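You operate a simulated robot arm through the tools that you are given. There is no shell and no other tool.

Carry out the task below with a simulated two-armed robot. There is one attempt and no reset: what you move stays moved.

TASK
Wash the socks on wool at 30; the water is off.
Fine: open the red valve lever, set both dials, press start and wait for End; then dial off and shut the valve again.

It is judged by the outcome, as a careful person would: the job done as asked, and still so three seconds after it is handed in. It fails if anything else is knocked over, pushed out of place, dropped, spilled or broken.

THE ROBOT
Two 7-joint arms with fingered hands on one trunk that stands fixed in place. Base frame: the origin is at the foot of the trunk, x ahead of it, y to its left, z up; the work surface is at about z = 89. Lengths are in cm, angles in degrees, forces in N, time in s.
The left shoulder is at [7, 17.2, 130.2], the right one opposite. Payload 5 kg a hand.
The tool frame of a hand sits at the grasp point between the pads (the TCP): z along the fingers, y along the line on which they close. The tips reach 4.3 cm beyond it. Largest opening 14.4 cm; the body of the gripper starts 5 cm behind the TCP. The gripper is a hand of 5 fingers: y runs from the thumb to the fingers, the wrist lies at [-2.1, -12.4, -22.1] in the tool frame, and closing takes about 1.5 s.
Orientation is told as [roll, pitch, yaw] about the base's x, y, z axes, in that order, counted from this pose: with the fingers straight down and the wrist toward the robot, the tool's x, y and z point along [0, 1, 0], [1, 0, 0] and [0, 0, -1] of the base frame.

THE INTERFACE
- The arms move only by the tool drive_tool. It takes "left_plan", "right_plan" or both (then of equal length, played together; a hand with none holds still); each is a list of rows, each an object of numbers (a shift or turn left out is 0, a gripper value left out holds the last): "dx", "dy", "dz": the shift along the base's x, y, z in cm; "ax", "ay", "az": the turn, a rotation vector about the base's x, y, z in degrees. In form: [{"dx": .., "dy": .., "dz": .., "ax": .., "ay": .., "az": ..}, ...]. A call has 1 to 20 rows; each row is the pose to reach, as a shift and turn from the pose commanded when the call began. "left_fingers" and "right_fingers" are, for a hand that has rows, the finger opening in cm, from 0 to 14.4, set as the call begins (left out, the last holds). A row lasts 0.2 s, in which the tool goes at most 5 cm and 8.6 degrees; a call with a longer step from one row to the next is refused whole, and so is a gripper value outside its range. Where a pose cannot be reached the arm comes as near as it can. A force on the tool above 50 N (or 10 N above the force at the start of the call, whichever is more), or a blocked arm, ends the call early, and 0.2 s more pass. Each finger travels about 4.5 cm/s and halts on what it meets, pressing with about 24 N; the grip force reading is that of the motor and also rises with nothing between the fingers. The clock runs only during rows and for 0.2 s after the last one: add rows that repeat a pose to give the fingers time. It gives the time, the measured TCP pose, the force on the tool (base axes), the opening and the grip force at its end, in the units of the frame above (readings bear some noise), with the torque about the TCP (base axes, N m) and any sound that the robot's microphone picked up.
- Cameras (640 x 400 px; columns grow to the right, rows downward): "scene" is now at [14.57, 2.72, 152.37]; the picture's right is [0.26, -0.96, -0.00], its down [-0.58, -0.16, -0.80] and it looks along [0.77, 0.21, -0.60] (base axes); focal length 324 px, centre (320, 200). "left" rides on the left gripper at [-8.6, -10.9, -16.8] in its tool frame; the picture's right is [-0.80, -0.28, 0.53], its down [0.54, -0.73, 0.42] and it looks along [0.27, 0.63, 0.73] (tool axes); focal length 275 px, centre (320, 200). "right" rides on the right gripper at [8.6, -10.8, -16.8] in its tool frame; the picture's right is [-0.80, 0.28, -0.53], its down [-0.54, -0.73, 0.42] and it looks along [-0.27, 0.63, 0.73] (tool axes); focal length 275 px, centre (320, 200).
- get_image(camera): a new picture of that camera. No time passes.
- move_column(by): slides the trunk up (or, below 0, down) by that many cm; the arms and the scene camera ride with it, the base frame stays. It gives what a move gives, with no picture.
- curl_fingers(index, middle, ring, little, thumb_bend, thumb_turn, hand): sets how far each is bent, from 0 (flat) to 1 (curled in); at 0.3 the hand is open as for a grip, at 0.7 the pads meet at the TCP. One left out holds its place. A second passes; each finger stops where it meets its share of the squeeze, and holds until it gets a number again. A gripper value or a shape takes the hand back. It gives what a move gives, with no picture; readings hold the bend of each and the force on index, middle, ring, little, thumb and palm. thumb_turn goes from beside the hand (0) to across from the fingers (1), as for a grip.
- set_grasp(shape, hand): the hand has 5 fingers and takes this shape, open, in about a second: jaw (thumb against the fingers, like two jaws); tri (thumb and two fingers); tip (a fingertip pinch); poke (one finger out to press); point (the index stretched); flat (the hand flat); cup (the hand cupped); fist (a fist). The gripper value then closes the fingers along that shape, each until it touches; the sizes above hold for jaw. It gives what a move gives, with no picture.
- pan_tilt(pan, tilt): turns the head with the scene camera to pan (to the left, within 86 degrees either way) and tilt (down, from -29 to 69), counted from straight ahead of the robot. It gives what a move gives.
- measure_at(camera, pixels): for up to 12 pixels [column, row] of the newest picture of that camera ("zoom" is the newest enlarged one), the place [x, y, z] in the base frame of the surface seen there, good to about 0.2 cm, but the place of the scene camera against the robot may be out by one fixed shift of up to 1.8 cm in any direction. No time passes.
- zoom(camera, box): a new picture of the part [left, top, right, bottom] of that camera's present view, enlarged. No time passes.
- hand_in(): hands the job in; it is judged then, once.

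Leave the grippers open and the arms clear of the work at the hand-in unless told otherwise.

The tools are called after ">>>" by a JSON object that holds its "fn" and its "kwargs". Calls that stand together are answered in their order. drive_tool: Moves the arms, as the interface text tells. Its arguments: {"type":"object","properties":{"left_plan":{"type":"array"},"left_fingers":{"type":"number"},"right_plan":{"type":"array"},"right_fingers":{"type":"number"}},"required":[]} The other tools are called the same way: move_column (by) slides the trunk up or down; set_grasp (shape, hand) gives the hand a shape; curl_fingers (index, middle, ring, little, thumb_bend, thumb_turn, hand) moves the fingers one by one; pan_tilt (pan, tilt) turns the head that bears the scene camera; get_image (camera) takes a picture; measure_at (camera, pixels) gives the place of the surface under pixels of a picture; zoom (camera, box) takes an enlarged picture of a part of a camera's view; hand_in () hands the job in.

At the start:

```text
time_s: 0.0
left_position: [55.38, 32.16, 126.23]
left_orientation: [-0.1, 0.2, 0.0]
left_contact_force: [1.2, 0.0, -0.4]
left_torque: [-0.02, 0.02, 0.0]
left_width: 14.35
left_gripper_force: 0.0
left_shape: jaw
left_bend: [0.3, 0.3, 0.3, 0.3, 0.3, 0.98]
left_finger forces: [0.0, 0.1, 0.1, 0.0, 0.1, 0.1]
right_position: [81.14, -18.64, 125.24]
right_orientation: [0.0, -0.1, 0.1]
right_contact_force: [-0.2, -0.8, 0.7]
right_torque: [-0.01, 0.0, 0.03]
right_width: 14.35
right_gripper_force: 0.1
right_shape: jaw
right_bend: [0.3, 0.3, 0.3, 0.3, 0.3, 0.98]
right_finger forces: [0.0, 0.1, 0.0, 0.0, 0.1, 0.0]
trunk travel left (down, up): [-40.0, 54.0]
head pan, tilt: [15.3, 37.1]
```

scene: 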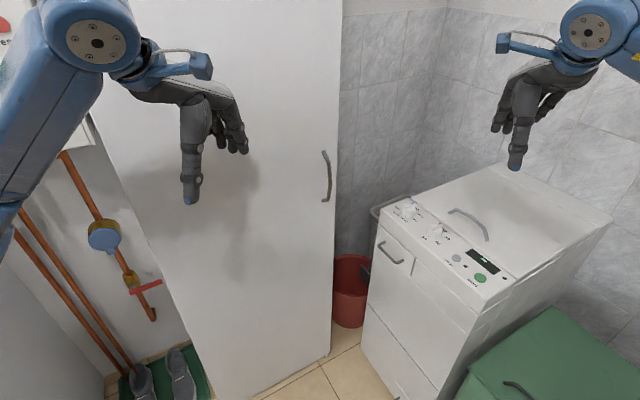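
right: 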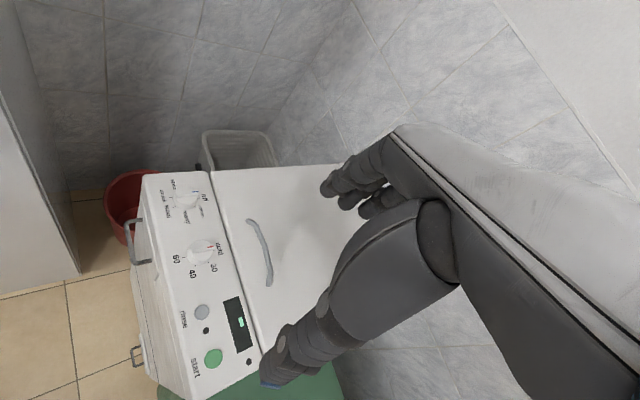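
left: 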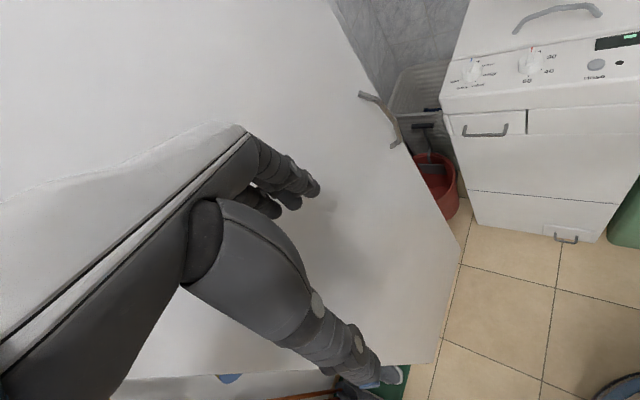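

I see the washing machine with its dial panel around (440,240) in the scene picture, and the red valve lever near (147,287) on a pipe at the left. I'll zoom in on both to read the marks.

>>> {"fn": "zoom", "kwargs": {"camera": "scene", "box": [370, 190, 530, 290]}}

>>> {"fn": "zoom", "kwargs": {"camera": "scene", "box": [60, 200, 220, 300]}}

>>> {"fn": "zoom", "kwargs": {"camera": "right", "box": [120, 160, 280, 400]}}

```text
4.00 times, centred on (450, 240) of scene
```

zoom: 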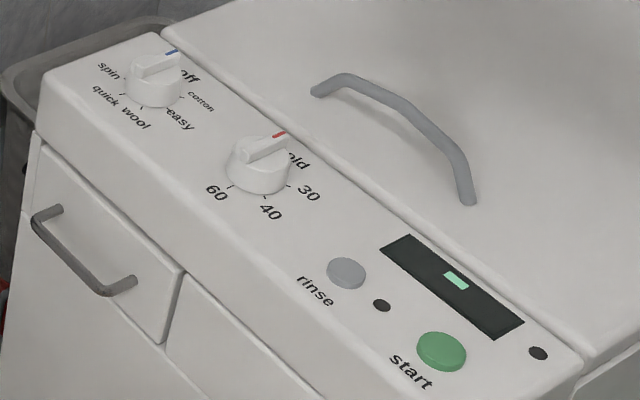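

```text
4.00 times, centred on (140, 250) of scene
```

zoom: 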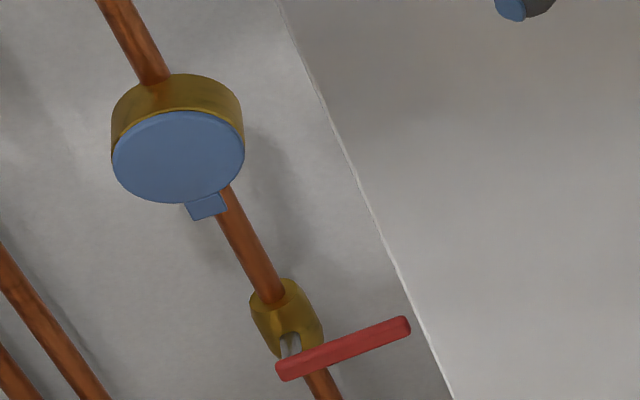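

```text
1.67 times, centred on (200, 280) of right
```

zoom: 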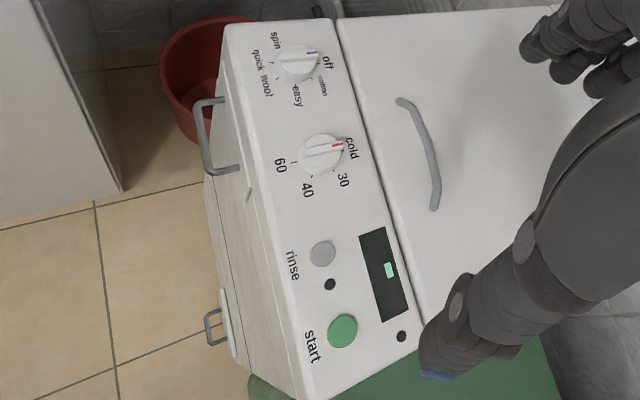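

The dials read "off" and "cold". Next I'll look around with the head to see where the socks are and to view the valve straight on.

>>> {"fn": "pan_tilt", "kwargs": {"pan": 60, "tilt": 40}}

>>> {"fn": "get_image", "kwargs": {"camera": "scene"}}

>>> {"fn": "pan_tilt", "kwargs": {"pan": -40, "tilt": 40}}

>>> {"fn": "get_image", "kwargs": {"camera": "scene"}}

>>> {"fn": "pan_tilt", "kwargs": {"pan": 15, "tilt": 65}}

>>> {"fn": "get_image", "kwargs": {"camera": "scene"}}

>>> {"fn": "pan_tilt", "kwargs": {"pan": 50, "tilt": 0}}

>>> {"fn": "get_image", "kwargs": {"camera": "scene"}}

```text
time_s: 1.1
left_position: [55.48, 32.06, 126.37]
left_orientation: [0.0, 0.2, -0.1]
left_contact_force: [-0.3, 0.2, 0.3]
left_torque: [-0.02, 0.01, 0.0]
left_width: 14.4
left_gripper_force: 0.1
left_shape: jaw
left_bend: [0.3, 0.3, 0.3, 0.3, 0.3, 0.98]
left_finger forces: [0.1, 0.0, 0.1, 0.0, 0.0, 0.0]
right_position: [81.08, -18.7, 125.13]
right_orientation: [0.0, 0.0, 0.0]
right_contact_force: [-0.1, 0.5, -0.2]
right_torque: [0.02, -0.01, -0.02]
right_width: 14.36
right_gripper_force: 0.1
right_shape: jaw
right_bend: [0.3, 0.3, 0.3, 0.3, 0.3, 0.98]
right_finger forces: [0.0, 0.0, 0.0, 0.0, 0.0, 0.0]
trunk travel left (down, up): [-40.0, 54.0]
head pan, tilt: [60.0, 40.0]
```

```text
taken
```

scene: 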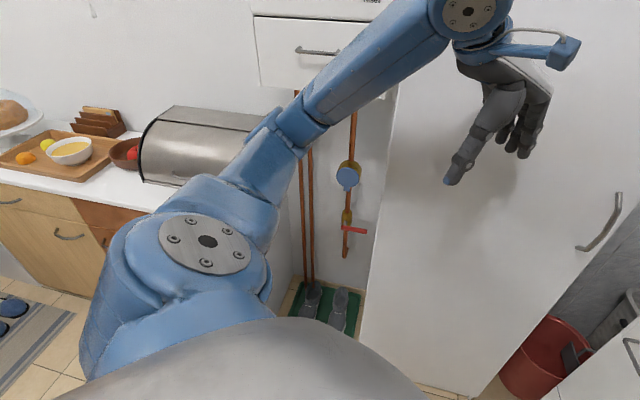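

```text
time_s: 2.9
left_position: [55.3, 32.1, 126.31]
left_orientation: [0.0, 0.0, 0.0]
left_contact_force: [0.8, -0.2, -0.5]
left_torque: [0.01, -0.01, 0.0]
left_width: 14.4
left_gripper_force: 0.0
left_shape: jaw
left_bend: [0.3, 0.3, 0.3, 0.3, 0.3, 0.98]
left_finger forces: [0.1, 0.0, 0.1, 0.0, 0.0, 0.0]
right_position: [81.11, -18.77, 125.35]
right_orientation: [0.1, 0.0, 0.1]
right_contact_force: [0.0, 0.7, 0.5]
right_torque: [-0.02, 0.0, 0.01]
right_width: 14.36
right_gripper_force: 0.1
right_shape: jaw
right_bend: [0.3, 0.3, 0.3, 0.3, 0.3, 0.98]
right_finger forces: [0.0, 0.0, 0.0, 0.0, 0.1, 0.0]
trunk travel left (down, up): [-40.0, 54.0]
head pan, tilt: [-40.0, 40.0]
```

```text
taken
```

scene: 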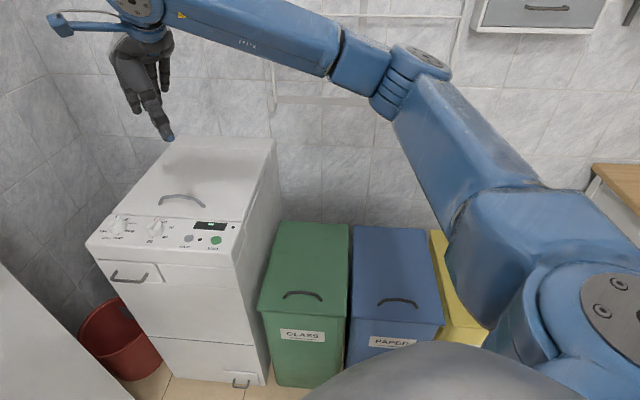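

```text
time_s: 4.1
left_position: [55.27, 32.04, 126.3]
left_orientation: [0.1, 0.1, 0.0]
left_contact_force: [-0.4, -0.5, -0.7]
left_torque: [0.0, -0.02, 0.01]
left_width: 14.39
left_gripper_force: 0.1
left_shape: jaw
left_bend: [0.3, 0.3, 0.3, 0.3, 0.3, 0.98]
left_finger forces: [0.0, 0.0, 0.1, 0.0, 0.0, 0.0]
right_position: [81.09, -18.75, 125.21]
right_orientation: [0.0, 0.0, 0.0]
right_contact_force: [0.1, -0.1, 0.0]
right_torque: [0.01, 0.0, 0.0]
right_width: 14.38
right_gripper_force: 0.1
right_shape: jaw
right_bend: [0.3, 0.3, 0.3, 0.3, 0.3, 0.98]
right_finger forces: [0.0, 0.0, 0.1, 0.0, 0.0, 0.0]
trunk travel left (down, up): [-40.0, 54.0]
head pan, tilt: [15.0, 65.0]
```

```text
taken
```

scene: 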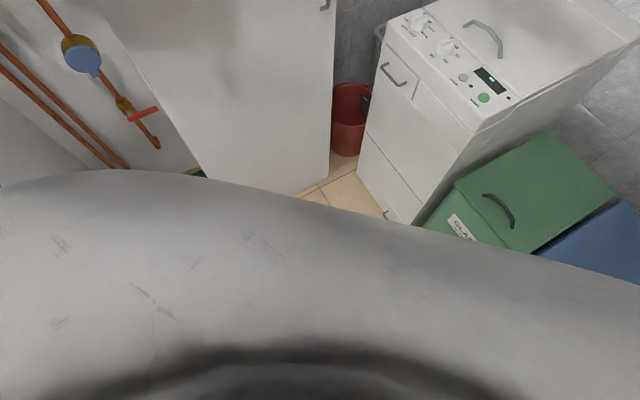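

```text
time_s: 5.5
left_position: [55.32, 32.1, 126.32]
left_orientation: [0.0, 0.2, 0.0]
left_contact_force: [1.0, 0.3, 0.1]
left_torque: [0.0, 0.0, 0.01]
left_width: 14.35
left_gripper_force: 0.1
left_shape: jaw
left_bend: [0.3, 0.3, 0.3, 0.3, 0.3, 0.98]
left_finger forces: [0.1, 0.0, 0.1, 0.1, 0.0, 0.1]
right_position: [81.13, -18.76, 125.29]
right_orientation: [0.0, 0.0, -0.1]
right_contact_force: [0.9, 0.3, -0.1]
right_torque: [0.01, 0.0, -0.03]
right_width: 14.35
right_gripper_force: 0.1
right_shape: jaw
right_bend: [0.3, 0.3, 0.3, 0.3, 0.3, 0.98]
right_finger forces: [0.0, 0.0, 0.0, 0.0, 0.0, 0.1]
trunk travel left (down, up): [-40.0, 54.0]
head pan, tilt: [50.0, 0.0]
```

```text
taken
```

scene: 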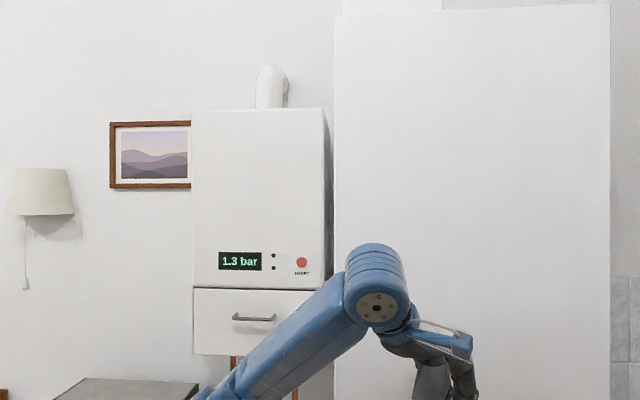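

No socks are lying about (presumably they are already in the drum). I'll look at the valve closely from the pan 60 view, and measure it.

>>> {"fn": "pan_tilt", "kwargs": {"pan": 45, "tilt": 40}}

>>> {"fn": "get_image", "kwargs": {"camera": "scene"}}

```text
time_s: 6.5
left_position: [55.45, 32.04, 126.27]
left_orientation: [0.0, 0.1, 0.0]
left_contact_force: [0.1, -0.6, -0.8]
left_torque: [0.0, 0.0, -0.01]
left_width: 14.38
left_gripper_force: 0.0
left_shape: jaw
left_bend: [0.3, 0.3, 0.3, 0.3, 0.3, 0.98]
left_finger forces: [0.1, 0.0, 0.1, 0.1, 0.0, 0.0]
right_position: [81.13, -18.8, 125.25]
right_orientation: [0.1, 0.0, -0.1]
right_contact_force: [0.2, -0.2, -0.4]
right_torque: [0.02, 0.01, 0.02]
right_width: 14.31
right_gripper_force: 0.0
right_shape: jaw
right_bend: [0.3, 0.3, 0.3, 0.3, 0.3, 0.98]
right_finger forces: [0.1, 0.0, 0.0, 0.1, 0.1, 0.1]
trunk travel left (down, up): [-40.0, 54.0]
head pan, tilt: [45.0, 40.0]
```

```text
taken
```

scene: 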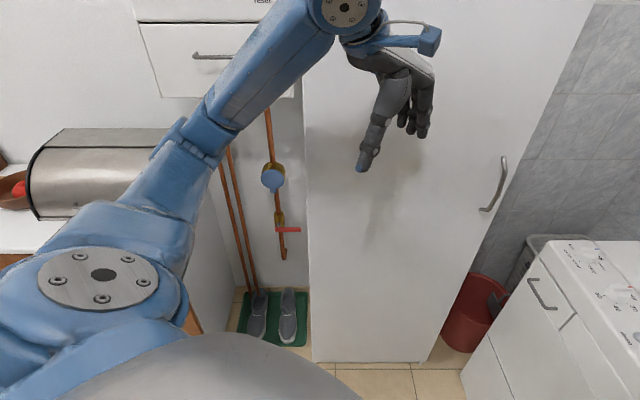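

>>> {"fn": "zoom", "kwargs": {"camera": "scene", "box": [220, 140, 340, 280]}}

>>> {"fn": "measure_at", "kwargs": {"camera": "scene", "pixels": [[277, 229], [288, 229], [299, 229], [280, 218], [283, 255], [273, 180], [269, 140], [310, 230], [360, 230], [230, 200], [290, 145], [425, 350]]}}

```text
2.86 times, centred on (280, 210) of scene
```

zoom: 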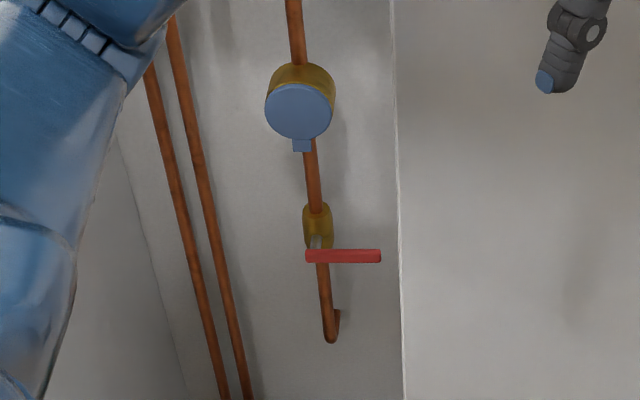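

```text
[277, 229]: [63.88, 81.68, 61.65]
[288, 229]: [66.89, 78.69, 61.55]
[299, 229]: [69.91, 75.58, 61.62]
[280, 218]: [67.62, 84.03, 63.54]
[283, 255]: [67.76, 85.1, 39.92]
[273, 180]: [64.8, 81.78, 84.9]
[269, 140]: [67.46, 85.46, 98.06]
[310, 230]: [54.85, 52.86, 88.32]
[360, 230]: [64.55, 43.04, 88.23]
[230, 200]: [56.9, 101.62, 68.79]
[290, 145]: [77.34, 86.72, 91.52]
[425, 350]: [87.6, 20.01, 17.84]
```

The lever runs horizontally across the pipe (closed). Now I'll measure the panel with the right wrist camera (not subject to the scene camera's shift): dials at about (187,200) and (200,250), buttons (202,312), (214,358).

>>> {"fn": "get_image", "kwargs": {"camera": "right"}}

>>> {"fn": "zoom", "kwargs": {"camera": "right", "box": [150, 165, 270, 285]}}

>>> {"fn": "measure_at", "kwargs": {"camera": "right", "pixels": [[192, 199], [207, 248], [202, 312], [214, 358], [150, 200], [160, 250], [208, 200], [222, 265], [300, 200], [235, 325], [258, 235], [190, 375]]}}

>>> {"fn": "pan_tilt", "kwargs": {"pan": -15, "tilt": 45}}

>>> {"fn": "get_image", "kwargs": {"camera": "scene"}}

```text
taken
```

right: 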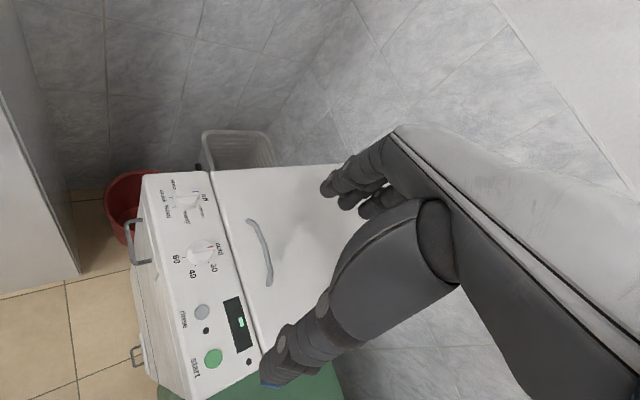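

```text
3.33 times, centred on (210, 225) of right
```

zoom: 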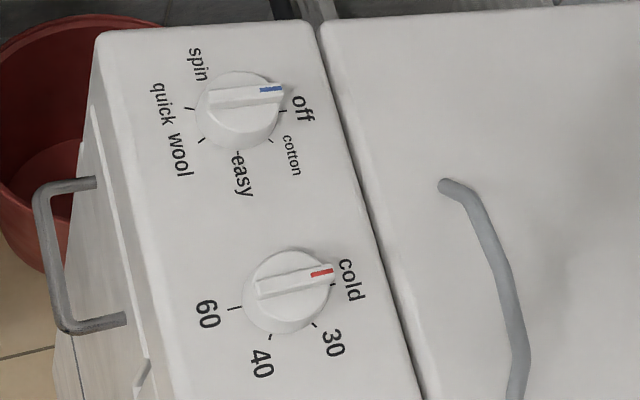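

```text
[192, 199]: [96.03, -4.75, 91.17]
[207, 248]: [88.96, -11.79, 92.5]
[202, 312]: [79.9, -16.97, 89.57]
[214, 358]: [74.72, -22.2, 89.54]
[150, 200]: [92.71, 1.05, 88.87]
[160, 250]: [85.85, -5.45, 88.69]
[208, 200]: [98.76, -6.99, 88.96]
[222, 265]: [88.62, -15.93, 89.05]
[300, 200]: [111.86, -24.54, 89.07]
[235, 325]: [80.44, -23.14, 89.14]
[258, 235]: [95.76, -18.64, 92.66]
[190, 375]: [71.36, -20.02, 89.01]
```

```text
time_s: 7.8
left_position: [55.32, 32.17, 126.4]
left_orientation: [0.0, 0.2, 0.0]
left_contact_force: [-0.2, 0.1, -0.2]
left_torque: [0.01, 0.0, 0.03]
left_width: 14.37
left_gripper_force: 0.1
left_shape: jaw
left_bend: [0.3, 0.3, 0.3, 0.3, 0.3, 0.98]
left_finger forces: [0.1, 0.0, 0.0, 0.1, 0.1, 0.0]
right_position: [81.13, -18.84, 125.25]
right_orientation: [0.0, 0.1, 0.0]
right_contact_force: [0.6, 0.6, 0.1]
right_torque: [-0.01, -0.01, -0.01]
right_width: 14.37
right_gripper_force: 0.1
right_shape: jaw
right_bend: [0.3, 0.3, 0.3, 0.3, 0.3, 0.98]
right_finger forces: [0.1, 0.0, 0.0, 0.0, 0.0, 0.1]
trunk travel left (down, up): [-40.0, 54.0]
head pan, tilt: [-15.0, 45.0]
```

```text
taken
```

scene: 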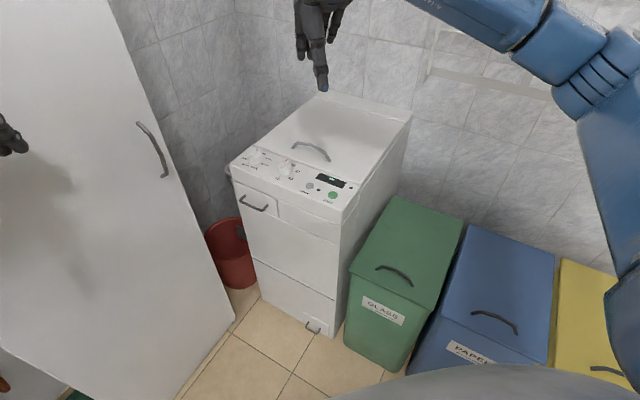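

The panel is flat at z≈89, with the machine turned about 45°: program dial near (95,-4), temperature dial near (88,-11), start near (74.7,-22.2). The valve comes first, and for that I must lower the trunk, so I'll first pull the right hand back and up, away from the machine.

>>> {"fn": "drive_tool", "kwargs": {"right_plan": [{"dz": 4}, {"dz": 8, "dx": -2}, {"dz": 12, "dx": -5}, {"dz": 14, "dx": -9}, {"dz": 16, "dx": -13}, {"dz": 18, "dx": -17}, {"dz": 20, "dx": -21}, {"dz": 20, "dx": -24}]}}

>>> {"fn": "set_grasp", "kwargs": {"hand": "left", "shape": "poke"}}

>>> {"fn": "get_image", "kwargs": {"camera": "left"}}

>>> {"fn": "pan_tilt", "kwargs": {"pan": 35, "tilt": 30}}

>>> {"fn": "get_image", "kwargs": {"camera": "scene"}}

```text
time_s: 9.7
left_position: [55.25, 32.04, 126.53]
left_orientation: [0.0, 0.0, 0.0]
left_contact_force: [0.3, -0.6, 0.0]
left_torque: [-0.04, 0.03, -0.01]
left_width: 14.35
left_gripper_force: 0.1
left_shape: jaw
left_bend: [0.3, 0.3, 0.3, 0.3, 0.3, 0.98]
left_finger forces: [0.1, 0.0, 0.0, 0.0, 0.1, 0.0]
right_position: [56.97, -18.77, 145.3]
right_orientation: [0.0, -0.1, -0.1]
right_contact_force: [0.0, 0.3, -0.1]
right_torque: [0.02, -0.06, -0.01]
right_width: 14.37
right_gripper_force: 0.1
right_shape: jaw
right_bend: [0.3, 0.3, 0.3, 0.3, 0.3, 0.98]
right_finger forces: [0.1, 0.0, 0.1, 0.0, 0.0, 0.0]
trunk travel left (down, up): [-40.0, 54.0]
head pan, tilt: [-15.0, 45.0]
```

```text
time_s: 10.6
left_position: [55.43, 32.03, 126.28]
left_orientation: [0.0, 0.2, 0.1]
left_contact_force: [-0.3, -0.8, -0.1]
left_torque: [0.03, 0.05, -0.01]
left_width: 0.0
left_gripper_force: 0.0
left_shape: poke
left_bend: [0.7, 0.7, 0.99, 0.99, 1.0, 1.0]
left_finger forces: [0.0, 0.0, 0.1, 0.1, 0.1, 0.0]
right_position: [57.19, -18.7, 145.22]
right_orientation: [0.0, 0.0, 0.0]
right_contact_force: [0.3, -0.4, -0.2]
right_torque: [0.0, 0.01, 0.03]
right_width: 14.38
right_gripper_force: 0.0
right_shape: jaw
right_bend: [0.3, 0.3, 0.3, 0.3, 0.3, 0.98]
right_finger forces: [0.0, 0.1, 0.1, 0.0, 0.0, 0.0]
trunk travel left (down, up): [-40.0, 54.0]
head pan, tilt: [-15.0, 45.0]
```

```text
taken
```

left: 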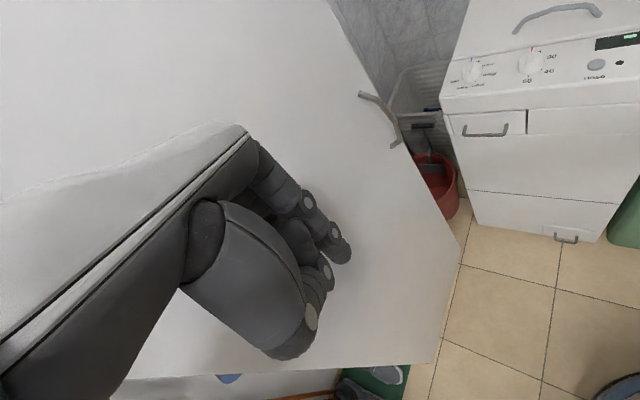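

```text
time_s: 11.7
left_position: [55.31, 32.01, 126.33]
left_orientation: [0.0, 0.1, 0.1]
left_contact_force: [0.4, 0.1, 0.6]
left_torque: [0.0, 0.0, -0.02]
left_width: 0.0
left_gripper_force: 0.0
left_shape: poke
left_bend: [0.7, 0.7, 0.99, 0.99, 1.0, 1.0]
left_finger forces: [0.1, 0.0, 0.0, 0.0, 0.0, 0.0]
right_position: [57.23, -18.84, 145.21]
right_orientation: [-0.1, 0.0, 0.1]
right_contact_force: [0.3, 0.2, 0.9]
right_torque: [-0.01, 0.01, -0.02]
right_width: 14.36
right_gripper_force: 0.1
right_shape: jaw
right_bend: [0.3, 0.3, 0.3, 0.3, 0.3, 0.98]
right_finger forces: [0.1, 0.0, 0.1, 0.1, 0.0, 0.0]
trunk travel left (down, up): [-40.0, 54.0]
head pan, tilt: [35.0, 30.0]
```

```text
taken
```

scene: 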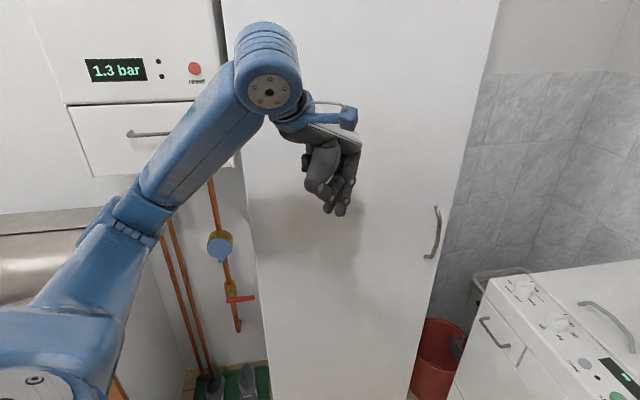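

In "poke" the index bends to about (342,255) in the left picture. I'll try "point" to see whether a straight finger is a better peg for the lever.

>>> {"fn": "measure_at", "kwargs": {"camera": "left", "pixels": [[342, 255], [326, 275], [310, 320], [305, 205]]}}

>>> {"fn": "set_grasp", "kwargs": {"hand": "left", "shape": "point"}}

>>> {"fn": "get_image", "kwargs": {"camera": "left"}}

>>> {"fn": "get_image", "kwargs": {"camera": "scene"}}

```text
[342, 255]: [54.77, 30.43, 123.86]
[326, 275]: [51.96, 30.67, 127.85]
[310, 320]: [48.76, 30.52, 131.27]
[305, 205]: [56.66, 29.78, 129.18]
```

```text
time_s: 12.6
left_position: [55.42, 32.11, 126.32]
left_orientation: [0.0, 0.1, 0.1]
left_contact_force: [0.5, -0.5, 0.1]
left_torque: [0.02, -0.01, 0.01]
left_width: 0.0
left_gripper_force: 0.2
left_shape: point
left_bend: [0.19, 1.0, 1.0, 1.0, 0.98, 0.88]
left_finger forces: [0.0, 0.0, 0.1, 0.0, 0.0, 0.1]
right_position: [57.19, -18.79, 145.21]
right_orientation: [0.0, 0.0, 0.0]
right_contact_force: [-0.2, -1.0, 0.3]
right_torque: [0.02, 0.02, 0.03]
right_width: 14.36
right_gripper_force: 0.0
right_shape: jaw
right_bend: [0.3, 0.3, 0.3, 0.3, 0.3, 0.98]
right_finger forces: [0.1, 0.0, 0.0, 0.0, 0.1, 0.1]
trunk travel left (down, up): [-40.0, 54.0]
head pan, tilt: [35.0, 30.0]
```

```text
taken
```

left: 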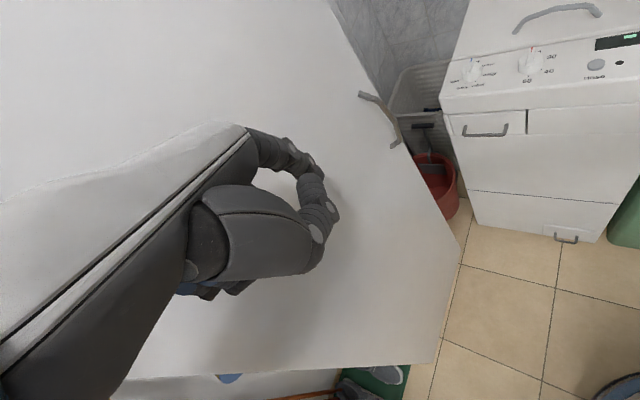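

```text
taken
```

scene: 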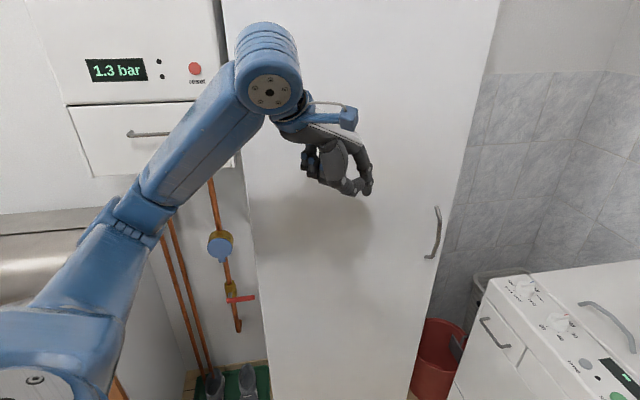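

The "poke" shape puts the index tip close to the TCP, pointing along the tool — that's a good peg. I'll go back to it, and measure the arm and surroundings before lowering the trunk.

>>> {"fn": "set_grasp", "kwargs": {"hand": "left", "shape": "poke"}}

>>> {"fn": "get_image", "kwargs": {"camera": "scene"}}

>>> {"fn": "measure_at", "kwargs": {"camera": "scene", "pixels": [[130, 200], [200, 130], [270, 90], [60, 290], [345, 210], [228, 299], [252, 298], [40, 250], [140, 300], [262, 330], [250, 200], [220, 245]]}}

```text
time_s: 13.5
left_position: [55.43, 32.02, 126.32]
left_orientation: [0.0, 0.1, 0.0]
left_contact_force: [0.2, 0.0, -0.2]
left_torque: [-0.04, 0.0, 0.01]
left_width: 0.01
left_gripper_force: 0.0
left_shape: poke
left_bend: [0.7, 0.7, 0.99, 0.99, 1.0, 1.0]
left_finger forces: [0.0, 0.0, 0.2, 0.1, 0.1, 0.1]
right_position: [57.1, -18.78, 145.17]
right_orientation: [0.0, 0.0, 0.0]
right_contact_force: [0.0, -0.4, -0.7]
right_torque: [0.0, -0.01, -0.02]
right_width: 14.37
right_gripper_force: 0.1
right_shape: jaw
right_bend: [0.3, 0.3, 0.3, 0.3, 0.3, 0.98]
right_finger forces: [0.0, 0.1, 0.0, 0.1, 0.1, 0.0]
trunk travel left (down, up): [-40.0, 54.0]
head pan, tilt: [35.0, 30.0]
```

```text
taken
```

scene: 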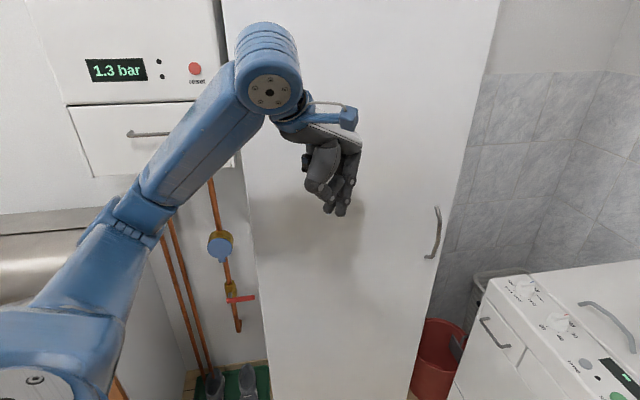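

```text
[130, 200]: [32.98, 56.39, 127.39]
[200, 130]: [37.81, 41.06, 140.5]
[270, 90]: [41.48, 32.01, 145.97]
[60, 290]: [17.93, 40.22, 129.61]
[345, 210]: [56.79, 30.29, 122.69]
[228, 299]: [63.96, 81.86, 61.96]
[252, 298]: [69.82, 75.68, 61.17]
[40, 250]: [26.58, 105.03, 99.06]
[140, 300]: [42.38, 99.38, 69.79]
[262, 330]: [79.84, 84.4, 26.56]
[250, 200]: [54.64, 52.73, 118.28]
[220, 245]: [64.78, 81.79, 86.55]
```

The left elbow is clear of the counter and the cabinet. Lowering the trunk by 30 cm.

>>> {"fn": "move_column", "kwargs": {"by": -30}}

>>> {"fn": "get_image", "kwargs": {"camera": "scene"}}

```text
time_s: 16.5
left_position: [55.34, 32.1, 96.25]
left_orientation: [0.0, 0.1, 0.0]
left_contact_force: [-0.1, 0.7, -0.1]
left_torque: [0.03, -0.04, 0.03]
left_width: 0.0
left_gripper_force: 0.1
left_shape: poke
left_bend: [0.7, 0.7, 0.99, 0.99, 1.0, 1.0]
left_finger forces: [0.1, 0.0, 0.0, 0.1, 0.0, 0.0]
right_position: [57.27, -18.69, 115.22]
right_orientation: [0.1, -0.1, 0.0]
right_contact_force: [0.4, -0.3, -0.4]
right_torque: [-0.01, -0.03, 0.01]
right_width: 14.37
right_gripper_force: 0.0
right_shape: jaw
right_bend: [0.3, 0.3, 0.3, 0.3, 0.3, 0.98]
right_finger forces: [0.0, 0.0, 0.1, 0.0, 0.1, 0.0]
trunk travel left (down, up): [-10.0, 84.0]
head pan, tilt: [35.0, 30.0]
```

```text
taken
```

scene: 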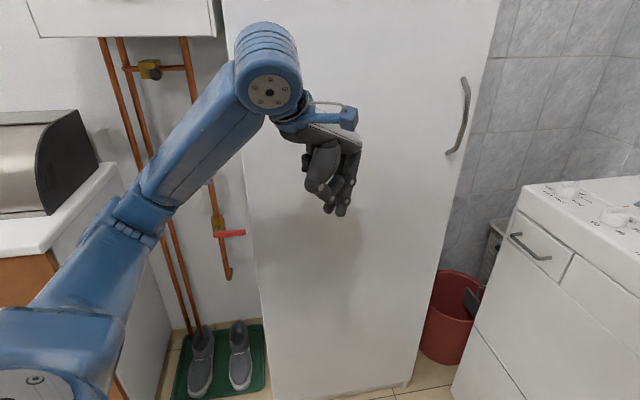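

I'll measure the counter's corner and the niche's edges from this lower viewpoint, then swing the left hand toward the niche.

>>> {"fn": "measure_at", "kwargs": {"camera": "scene", "pixels": [[45, 250], [110, 170], [100, 185], [242, 232], [215, 234], [216, 222], [226, 270], [248, 235], [256, 330], [246, 150], [155, 300], [190, 60]]}}

>>> {"fn": "zoom", "kwargs": {"camera": "scene", "box": [180, 170, 280, 290]}}

```text
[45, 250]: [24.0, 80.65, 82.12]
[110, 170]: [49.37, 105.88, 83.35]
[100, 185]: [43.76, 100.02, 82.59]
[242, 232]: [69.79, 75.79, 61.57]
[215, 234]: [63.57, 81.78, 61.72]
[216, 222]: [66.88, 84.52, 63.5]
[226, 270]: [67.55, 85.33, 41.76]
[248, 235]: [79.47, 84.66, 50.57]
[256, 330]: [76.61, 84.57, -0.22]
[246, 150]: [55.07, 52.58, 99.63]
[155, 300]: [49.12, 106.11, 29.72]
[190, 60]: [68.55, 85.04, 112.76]
```

```text
3.33 times, centred on (230, 230) of scene
```

zoom: 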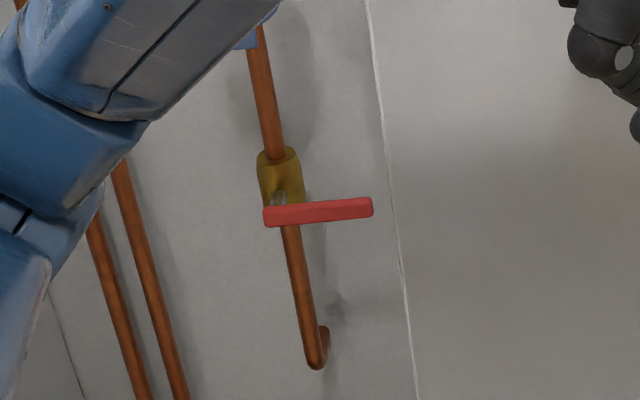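

The niche runs from u≈-40 to the cabinet side at about the line through (55,52.6); the lever pivots near (66,83,62). I'll pull the left hand back and across to the front of the niche with a 30° yaw.

>>> {"fn": "drive_tool", "kwargs": {"left_plan": [{"dx": -4}, {"dx": -8, "dy": 1}, {"dx": -12, "dy": 4, "az": 6}, {"dx": -13, "dy": 8, "az": 12}, {"dx": -13, "dy": 12, "az": 18}, {"dx": -13, "dy": 16, "az": 24}, {"dx": -13, "dy": 20, "az": 30}, {"dx": -13, "dy": 24, "az": 30}, {"dx": -13, "dy": 27, "az": 30}]}}

>>> {"fn": "get_image", "kwargs": {"camera": "scene"}}

>>> {"fn": "get_image", "kwargs": {"camera": "left"}}

```text
time_s: 18.5
left_position: [42.4, 59.27, 96.23]
left_orientation: [0.1, 0.2, 30.1]
left_contact_force: [0.6, 0.5, 0.1]
left_torque: [0.0, 0.04, -0.01]
left_width: 0.0
left_gripper_force: 0.1
left_shape: poke
left_bend: [0.7, 0.7, 0.99, 0.99, 1.0, 1.0]
left_finger forces: [0.1, 0.0, 0.0, 0.0, 0.0, 0.0]
left hand out of reach, approached as far as the arm can: row 3, 4, 5
right_position: [57.15, -18.74, 115.28]
right_orientation: [0.0, 0.0, 0.0]
right_contact_force: [-0.1, 0.8, -0.7]
right_torque: [0.0, 0.01, 0.0]
right_width: 14.38
right_gripper_force: 0.1
right_shape: jaw
right_bend: [0.3, 0.3, 0.3, 0.3, 0.3, 0.98]
right_finger forces: [0.0, 0.0, 0.1, 0.0, 0.0, 0.0]
trunk travel left (down, up): [-10.0, 84.0]
head pan, tilt: [35.0, 30.0]
```

```text
taken
```

scene: 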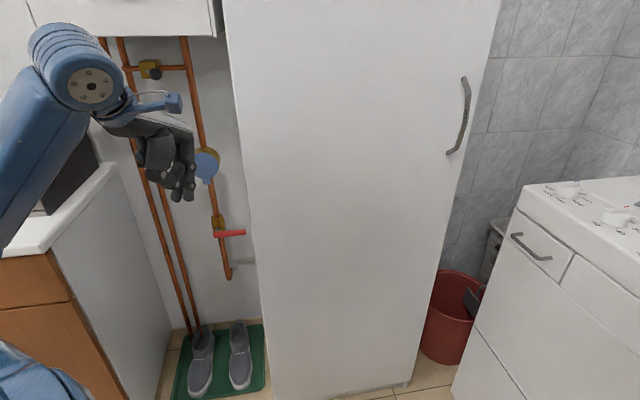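

```text
taken
```

left: 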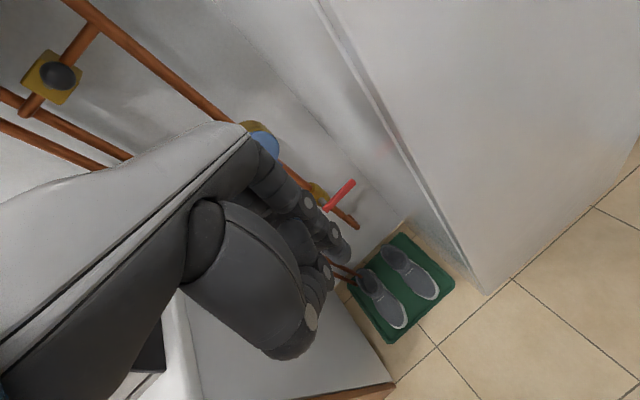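

The hand is now in front of the niche; I'll look left to check the elbow against the counter, and measure the lever in the left picture at (340,195).

>>> {"fn": "measure_at", "kwargs": {"camera": "left", "pixels": [[328, 208], [340, 195], [352, 183], [318, 192], [350, 218], [265, 140], [400, 160]]}}

>>> {"fn": "pan_tilt", "kwargs": {"pan": 70, "tilt": 45}}

>>> {"fn": "get_image", "kwargs": {"camera": "scene"}}

```text
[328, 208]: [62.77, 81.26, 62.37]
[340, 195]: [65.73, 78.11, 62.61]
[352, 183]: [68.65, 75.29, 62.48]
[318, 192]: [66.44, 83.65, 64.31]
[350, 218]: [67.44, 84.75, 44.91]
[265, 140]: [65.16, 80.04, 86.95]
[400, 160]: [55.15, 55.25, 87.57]
```

```text
time_s: 19.5
left_position: [42.32, 59.12, 96.41]
left_orientation: [0.0, 0.1, 30.0]
left_contact_force: [0.0, -1.0, -0.2]
left_torque: [0.01, -0.02, 0.0]
left_width: 0.02
left_gripper_force: 0.0
left_shape: poke
left_bend: [0.7, 0.7, 0.99, 0.99, 1.0, 1.0]
left_finger forces: [0.0, 0.1, 0.0, 0.0, 0.0, 0.1]
right_position: [56.93, -18.68, 115.27]
right_orientation: [0.0, 0.0, 0.0]
right_contact_force: [0.7, 0.6, 0.3]
right_torque: [0.0, 0.01, 0.01]
right_width: 14.38
right_gripper_force: 0.0
right_shape: jaw
right_bend: [0.3, 0.3, 0.3, 0.3, 0.3, 0.98]
right_finger forces: [0.0, 0.0, 0.0, 0.0, 0.0, 0.0]
trunk travel left (down, up): [-10.0, 84.0]
head pan, tilt: [70.0, 45.0]
```

```text
taken
```

scene: 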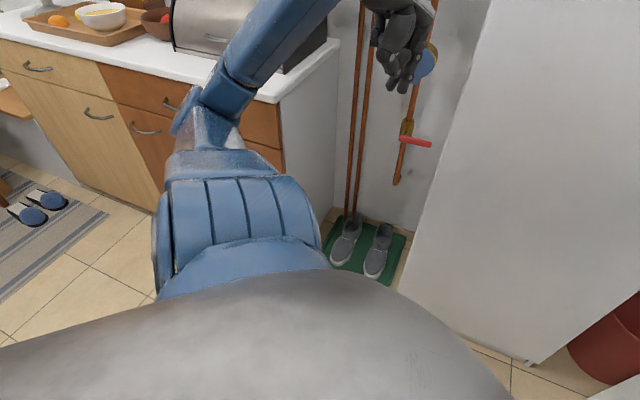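

The elbow appears near the counter's front at (200,110); I'll measure how far it is from it.

>>> {"fn": "measure_at", "kwargs": {"camera": "scene", "pixels": [[200, 100], [230, 90], [185, 130], [215, 145], [240, 80], [260, 100], [230, 200], [150, 75], [180, 140], [270, 30]]}}

>>> {"fn": "zoom", "kwargs": {"camera": "scene", "box": [140, 0, 340, 200]}}

```text
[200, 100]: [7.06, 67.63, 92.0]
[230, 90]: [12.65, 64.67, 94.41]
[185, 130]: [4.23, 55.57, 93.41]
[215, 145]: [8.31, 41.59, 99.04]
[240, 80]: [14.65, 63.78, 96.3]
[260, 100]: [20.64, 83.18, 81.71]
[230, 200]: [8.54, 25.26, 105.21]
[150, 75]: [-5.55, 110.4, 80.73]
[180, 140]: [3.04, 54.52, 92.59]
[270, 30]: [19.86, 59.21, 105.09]
```

```text
2.00 times, centred on (240, 100) of scene
```

zoom: 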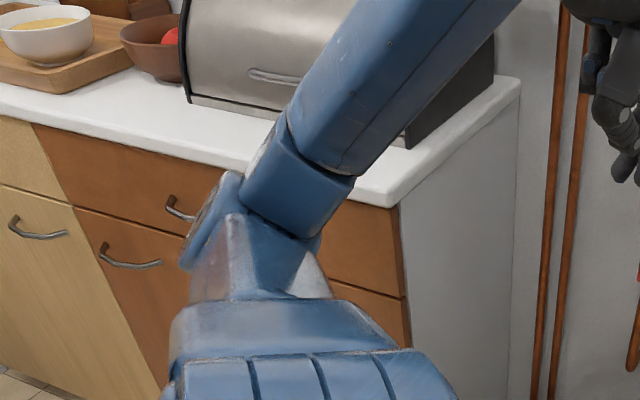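

The elbow is ~20 cm from the counter. From the left picture the lever spans about (62.8,81.3) to (68.7,75.3) at z≈62.4. I'll now tilt the left hand to point into the niche while lowering it to just below lever height, staying short of the lever.

>>> {"fn": "drive_tool", "kwargs": {"left_plan": [{"ax": 4, "ay": -6.93, "dz": -4}, {"ax": 8, "ay": -13.86, "dz": -8}, {"ax": 12, "ay": -20.8, "dz": -12, "dx": 1.4, "dy": 1.4}, {"ax": 16, "ay": -27.7, "dz": -16, "dx": 2.8, "dy": 2.8}, {"ax": 20, "ay": -34.6, "dz": -20, "dx": 4.2, "dy": 4.2}, {"ax": 24, "ay": -41.6, "dz": -24, "dx": 5.6, "dy": 5.6}, {"ax": 28, "ay": -48.5, "dz": -28, "dx": 7, "dy": 7}, {"ax": 32, "ay": -55.4, "dz": -31, "dx": 8.4, "dy": 8.4}, {"ax": 36, "ay": -62.4, "dz": -34, "dx": 9.2, "dy": 9.2}, {"ax": 40, "ay": -69.3, "dz": -36, "dx": 10, "dy": 10}, {"ax": 44, "ay": -76.2, "dz": -38, "dx": 10.6, "dy": 10.6}, {"ax": 45, "ay": -77.9, "dz": -38, "dx": 11.3, "dy": 11.3}]}}

>>> {"fn": "get_image", "kwargs": {"camera": "left"}}

>>> {"fn": "pan_tilt", "kwargs": {"pan": 45, "tilt": 40}}

>>> {"fn": "get_image", "kwargs": {"camera": "scene"}}

```text
time_s: 22.1
left_position: [53.65, 70.48, 58.34]
left_orientation: [15.6, -89.8, 14.4]
left_contact_force: [-0.7, -0.1, 0.3]
left_torque: [-0.03, 0.0, -0.02]
left_width: 0.0
left_gripper_force: 0.1
left_shape: poke
left_bend: [0.7, 0.7, 0.99, 0.99, 1.0, 1.0]
left_finger forces: [0.1, 0.1, 0.0, 0.0, 0.1, 0.0]
left hand out of reach, approached as far as the arm can: row 2, 3, 4
right_position: [57.18, -18.82, 115.17]
right_orientation: [0.0, 0.1, 0.0]
right_contact_force: [0.0, 1.0, -0.2]
right_torque: [0.01, -0.01, -0.01]
right_width: 14.41
right_gripper_force: 0.1
right_shape: jaw
right_bend: [0.3, 0.3, 0.3, 0.3, 0.3, 0.98]
right_finger forces: [0.0, 0.0, 0.0, 0.0, 0.1, 0.1]
trunk travel left (down, up): [-10.0, 84.0]
head pan, tilt: [70.0, 45.0]
```

```text
taken
```

left: 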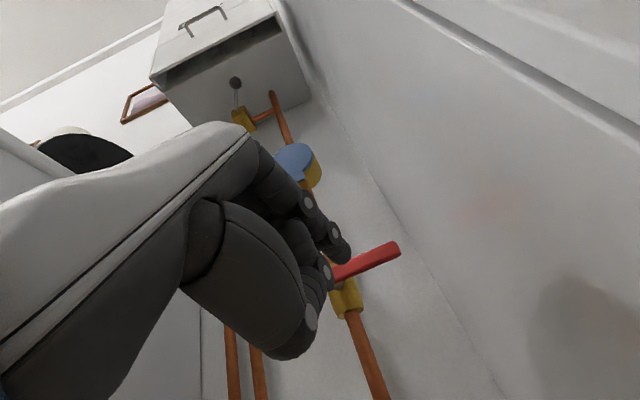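

```text
time_s: 23.0
left_position: [53.66, 70.35, 58.36]
left_orientation: [-7.9, -89.9, 38.0]
left_contact_force: [-0.1, 0.0, -0.8]
left_torque: [0.0, 0.0, -0.03]
left_width: 0.0
left_gripper_force: 0.0
left_shape: poke
left_bend: [0.7, 0.7, 0.99, 0.99, 1.0, 1.0]
left_finger forces: [0.1, 0.0, 0.1, 0.1, 0.1, 0.0]
right_position: [56.95, -18.83, 115.19]
right_orientation: [0.0, 0.1, 0.0]
right_contact_force: [-0.7, 0.2, 0.0]
right_torque: [-0.03, 0.02, -0.01]
right_width: 14.38
right_gripper_force: 0.1
right_shape: jaw
right_bend: [0.3, 0.3, 0.3, 0.3, 0.3, 0.98]
right_finger forces: [0.1, 0.0, 0.1, 0.0, 0.0, 0.0]
trunk travel left (down, up): [-10.0, 84.0]
head pan, tilt: [45.0, 40.0]
```

```text
taken
```

scene: 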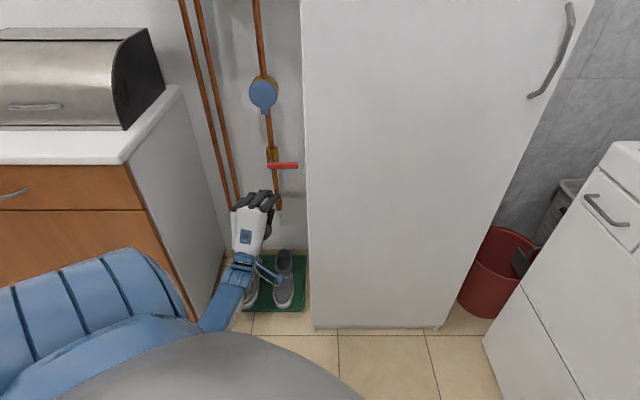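

The pose is reached. I'll measure the lever ends and the index tip in the left picture: lever (340,272)–(397,247), index tip (347,255).

>>> {"fn": "zoom", "kwargs": {"camera": "left", "box": [270, 180, 430, 340]}}

>>> {"fn": "measure_at", "kwargs": {"camera": "left", "pixels": [[345, 275], [370, 264], [396, 252], [397, 244], [345, 295], [365, 350], [345, 255], [335, 235], [308, 203], [330, 277], [300, 165]]}}

>>> {"fn": "measure_at", "kwargs": {"camera": "scene", "pixels": [[270, 165], [283, 165], [297, 165], [275, 198], [268, 210], [262, 195]]}}

```text
2.50 times, centred on (350, 260) of left
```

zoom: 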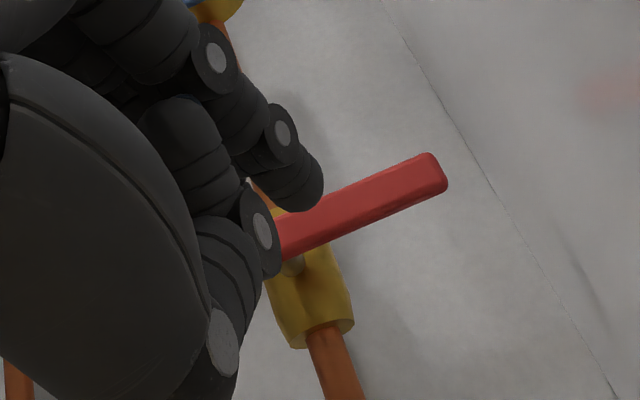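

```text
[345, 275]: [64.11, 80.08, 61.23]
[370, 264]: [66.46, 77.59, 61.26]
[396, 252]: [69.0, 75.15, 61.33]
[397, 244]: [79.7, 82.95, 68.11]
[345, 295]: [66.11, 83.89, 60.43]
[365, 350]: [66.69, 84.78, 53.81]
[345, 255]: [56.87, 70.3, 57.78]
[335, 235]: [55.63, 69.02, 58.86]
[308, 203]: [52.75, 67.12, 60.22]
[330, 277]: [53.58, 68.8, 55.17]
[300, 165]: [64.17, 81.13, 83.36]
```

```text
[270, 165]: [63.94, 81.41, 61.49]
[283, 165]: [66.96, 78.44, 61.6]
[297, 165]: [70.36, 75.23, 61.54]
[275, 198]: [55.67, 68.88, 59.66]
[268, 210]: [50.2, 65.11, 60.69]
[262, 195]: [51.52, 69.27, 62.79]
```

The lever's underside is at z≈61.3, tip end u≈-4.4, pivot u≈-12.4. I'll curl the middle finger so the index alone acts as a peg, then lower 1 cm and slide the index under the lever.

>>> {"fn": "curl_fingers", "kwargs": {"hand": "left", "middle": 1.0}}

>>> {"fn": "drive_tool", "kwargs": {"left_plan": [{"dz": -1, "dx": 1, "dy": 0.5}, {"dz": -1, "dx": 4, "dy": 2.5}, {"dz": -1, "dx": 7, "dy": 4.5}, {"dz": -1, "dx": 9.5, "dy": 6.3}, {"dz": -1, "dx": 11.7, "dy": 7.8}, {"dz": -1, "dx": 11.7, "dy": 7.8}]}}

>>> {"fn": "get_image", "kwargs": {"camera": "left"}}

>>> {"fn": "zoom", "kwargs": {"camera": "scene", "box": [210, 120, 330, 240]}}

```text
time_s: 24.0
left_position: [53.66, 70.31, 58.41]
left_orientation: [-10.3, -89.9, 40.2]
left_contact_force: [-0.2, 0.2, 0.4]
left_torque: [0.02, 0.02, -0.02]
left_width: 4.86
left_gripper_force: 0.0
left_shape: fingers
left_bend: [0.7, 0.8, 0.99, 0.99, 1.0, 1.0]
left_finger forces: [0.0, 0.1, 0.0, 0.0, 0.1, 0.1]
right_position: [57.14, -18.89, 115.18]
right_orientation: [0.0, 0.0, -0.1]
right_contact_force: [0.2, -0.3, -0.4]
right_torque: [0.02, 0.0, -0.02]
right_width: 14.38
right_gripper_force: 0.0
right_shape: jaw
right_bend: [0.3, 0.3, 0.3, 0.3, 0.3, 0.98]
right_finger forces: [0.0, 0.1, 0.0, 0.1, 0.1, 0.1]
trunk travel left (down, up): [-10.0, 84.0]
head pan, tilt: [45.0, 40.0]
```

```text
time_s: 25.4
left_position: [65.34, 78.11, 57.36]
left_orientation: [-24.6, -89.9, 54.5]
left_contact_force: [-0.3, 0.3, -0.8]
left_torque: [0.04, -0.02, 0.02]
left_width: 4.86
left_gripper_force: 0.0
left_shape: fingers
left_bend: [0.7, 0.8, 0.99, 0.99, 1.0, 1.0]
left_finger forces: [0.0, 0.0, 0.0, 0.1, 0.1, 0.0]
right_position: [57.18, -18.89, 115.24]
right_orientation: [0.0, 0.0, 0.0]
right_contact_force: [-0.3, 0.6, -0.2]
right_torque: [0.02, 0.0, -0.01]
right_width: 14.37
right_gripper_force: 0.0
right_shape: jaw
right_bend: [0.3, 0.3, 0.3, 0.3, 0.3, 0.98]
right_finger forces: [0.0, 0.1, 0.0, 0.0, 0.1, 0.1]
trunk travel left (down, up): [-10.0, 84.0]
head pan, tilt: [45.0, 40.0]
```

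```text
taken
```

left: 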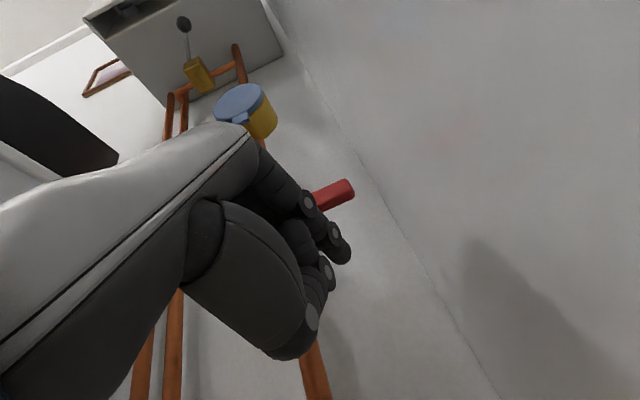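

```text
3.33 times, centred on (270, 180) of scene
```

zoom: 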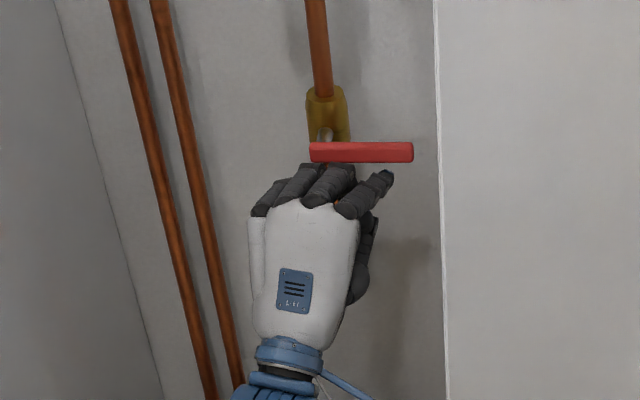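

The index is under the lever without contact, but the middle finger sits close too. I'll lower 4 cm, back off slightly and straighten the index a little (bend 0.5) so it alone sticks out.

>>> {"fn": "drive_tool", "kwargs": {"left_plan": [{"dz": -3, "dx": -1, "dy": -1}, {"dz": -5, "dx": -2, "dy": -2}, {"dz": -5, "dx": -2, "dy": -2}]}}

>>> {"fn": "curl_fingers", "kwargs": {"hand": "left", "index": 0.5}}

>>> {"fn": "get_image", "kwargs": {"camera": "left"}}

>>> {"fn": "zoom", "kwargs": {"camera": "scene", "box": [210, 120, 330, 240]}}

```text
time_s: 26.2
left_position: [63.45, 76.22, 52.32]
left_orientation: [-11.2, -89.9, 41.3]
left_contact_force: [1.2, 0.7, -0.6]
left_torque: [0.0, -0.01, 0.0]
left_width: 4.84
left_gripper_force: 0.1
left_shape: fingers
left_bend: [0.7, 0.8, 0.99, 0.99, 1.0, 1.0]
left_finger forces: [0.0, 0.0, 0.0, 0.0, 0.0, 0.1]
right_position: [57.15, -18.88, 115.35]
right_orientation: [0.0, -0.1, 0.0]
right_contact_force: [0.1, 0.1, -0.3]
right_torque: [-0.04, 0.01, -0.03]
right_width: 14.37
right_gripper_force: 0.0
right_shape: jaw
right_bend: [0.3, 0.3, 0.3, 0.3, 0.3, 0.98]
right_finger forces: [0.0, 0.1, 0.0, 0.0, 0.0, 0.0]
trunk travel left (down, up): [-10.0, 84.0]
head pan, tilt: [45.0, 40.0]
```

```text
time_s: 27.2
left_position: [63.28, 76.23, 52.33]
left_orientation: [-11.8, -89.9, 41.8]
left_contact_force: [-1.1, 0.6, 0.2]
left_torque: [0.02, 0.0, -0.01]
left_width: 7.06
left_gripper_force: 0.0
left_shape: fingers
left_bend: [0.5, 0.8, 0.99, 0.99, 1.0, 1.0]
left_finger forces: [0.0, 0.0, 0.0, 0.1, 0.1, 0.0]
right_position: [57.09, -18.74, 115.15]
right_orientation: [-0.1, 0.0, -0.1]
right_contact_force: [0.3, -0.5, -0.8]
right_torque: [-0.02, -0.01, 0.01]
right_width: 14.37
right_gripper_force: 0.1
right_shape: jaw
right_bend: [0.3, 0.3, 0.3, 0.3, 0.3, 0.98]
right_finger forces: [0.0, 0.0, 0.0, 0.0, 0.1, 0.0]
trunk travel left (down, up): [-10.0, 84.0]
head pan, tilt: [45.0, 40.0]
```

```text
taken
```

left: 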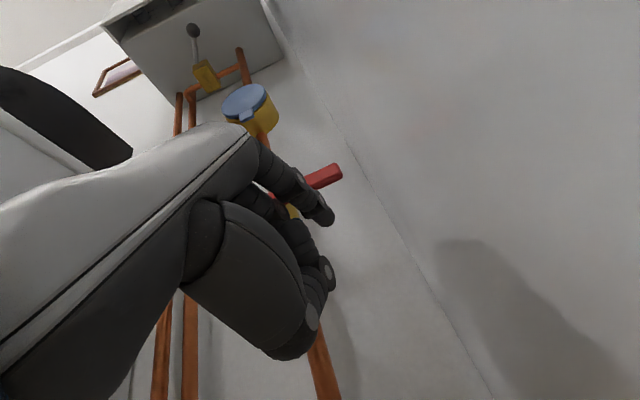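

```text
3.33 times, centred on (270, 180) of scene
```

zoom: 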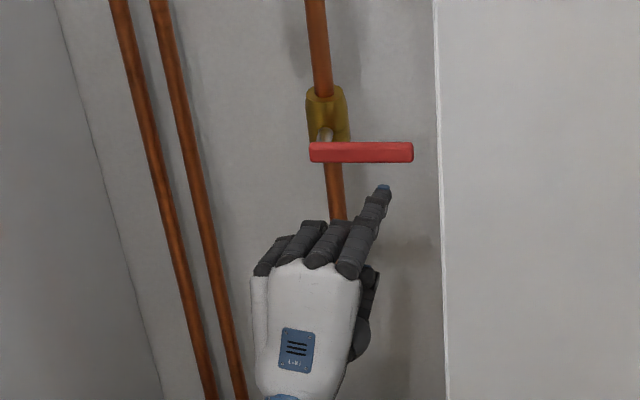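

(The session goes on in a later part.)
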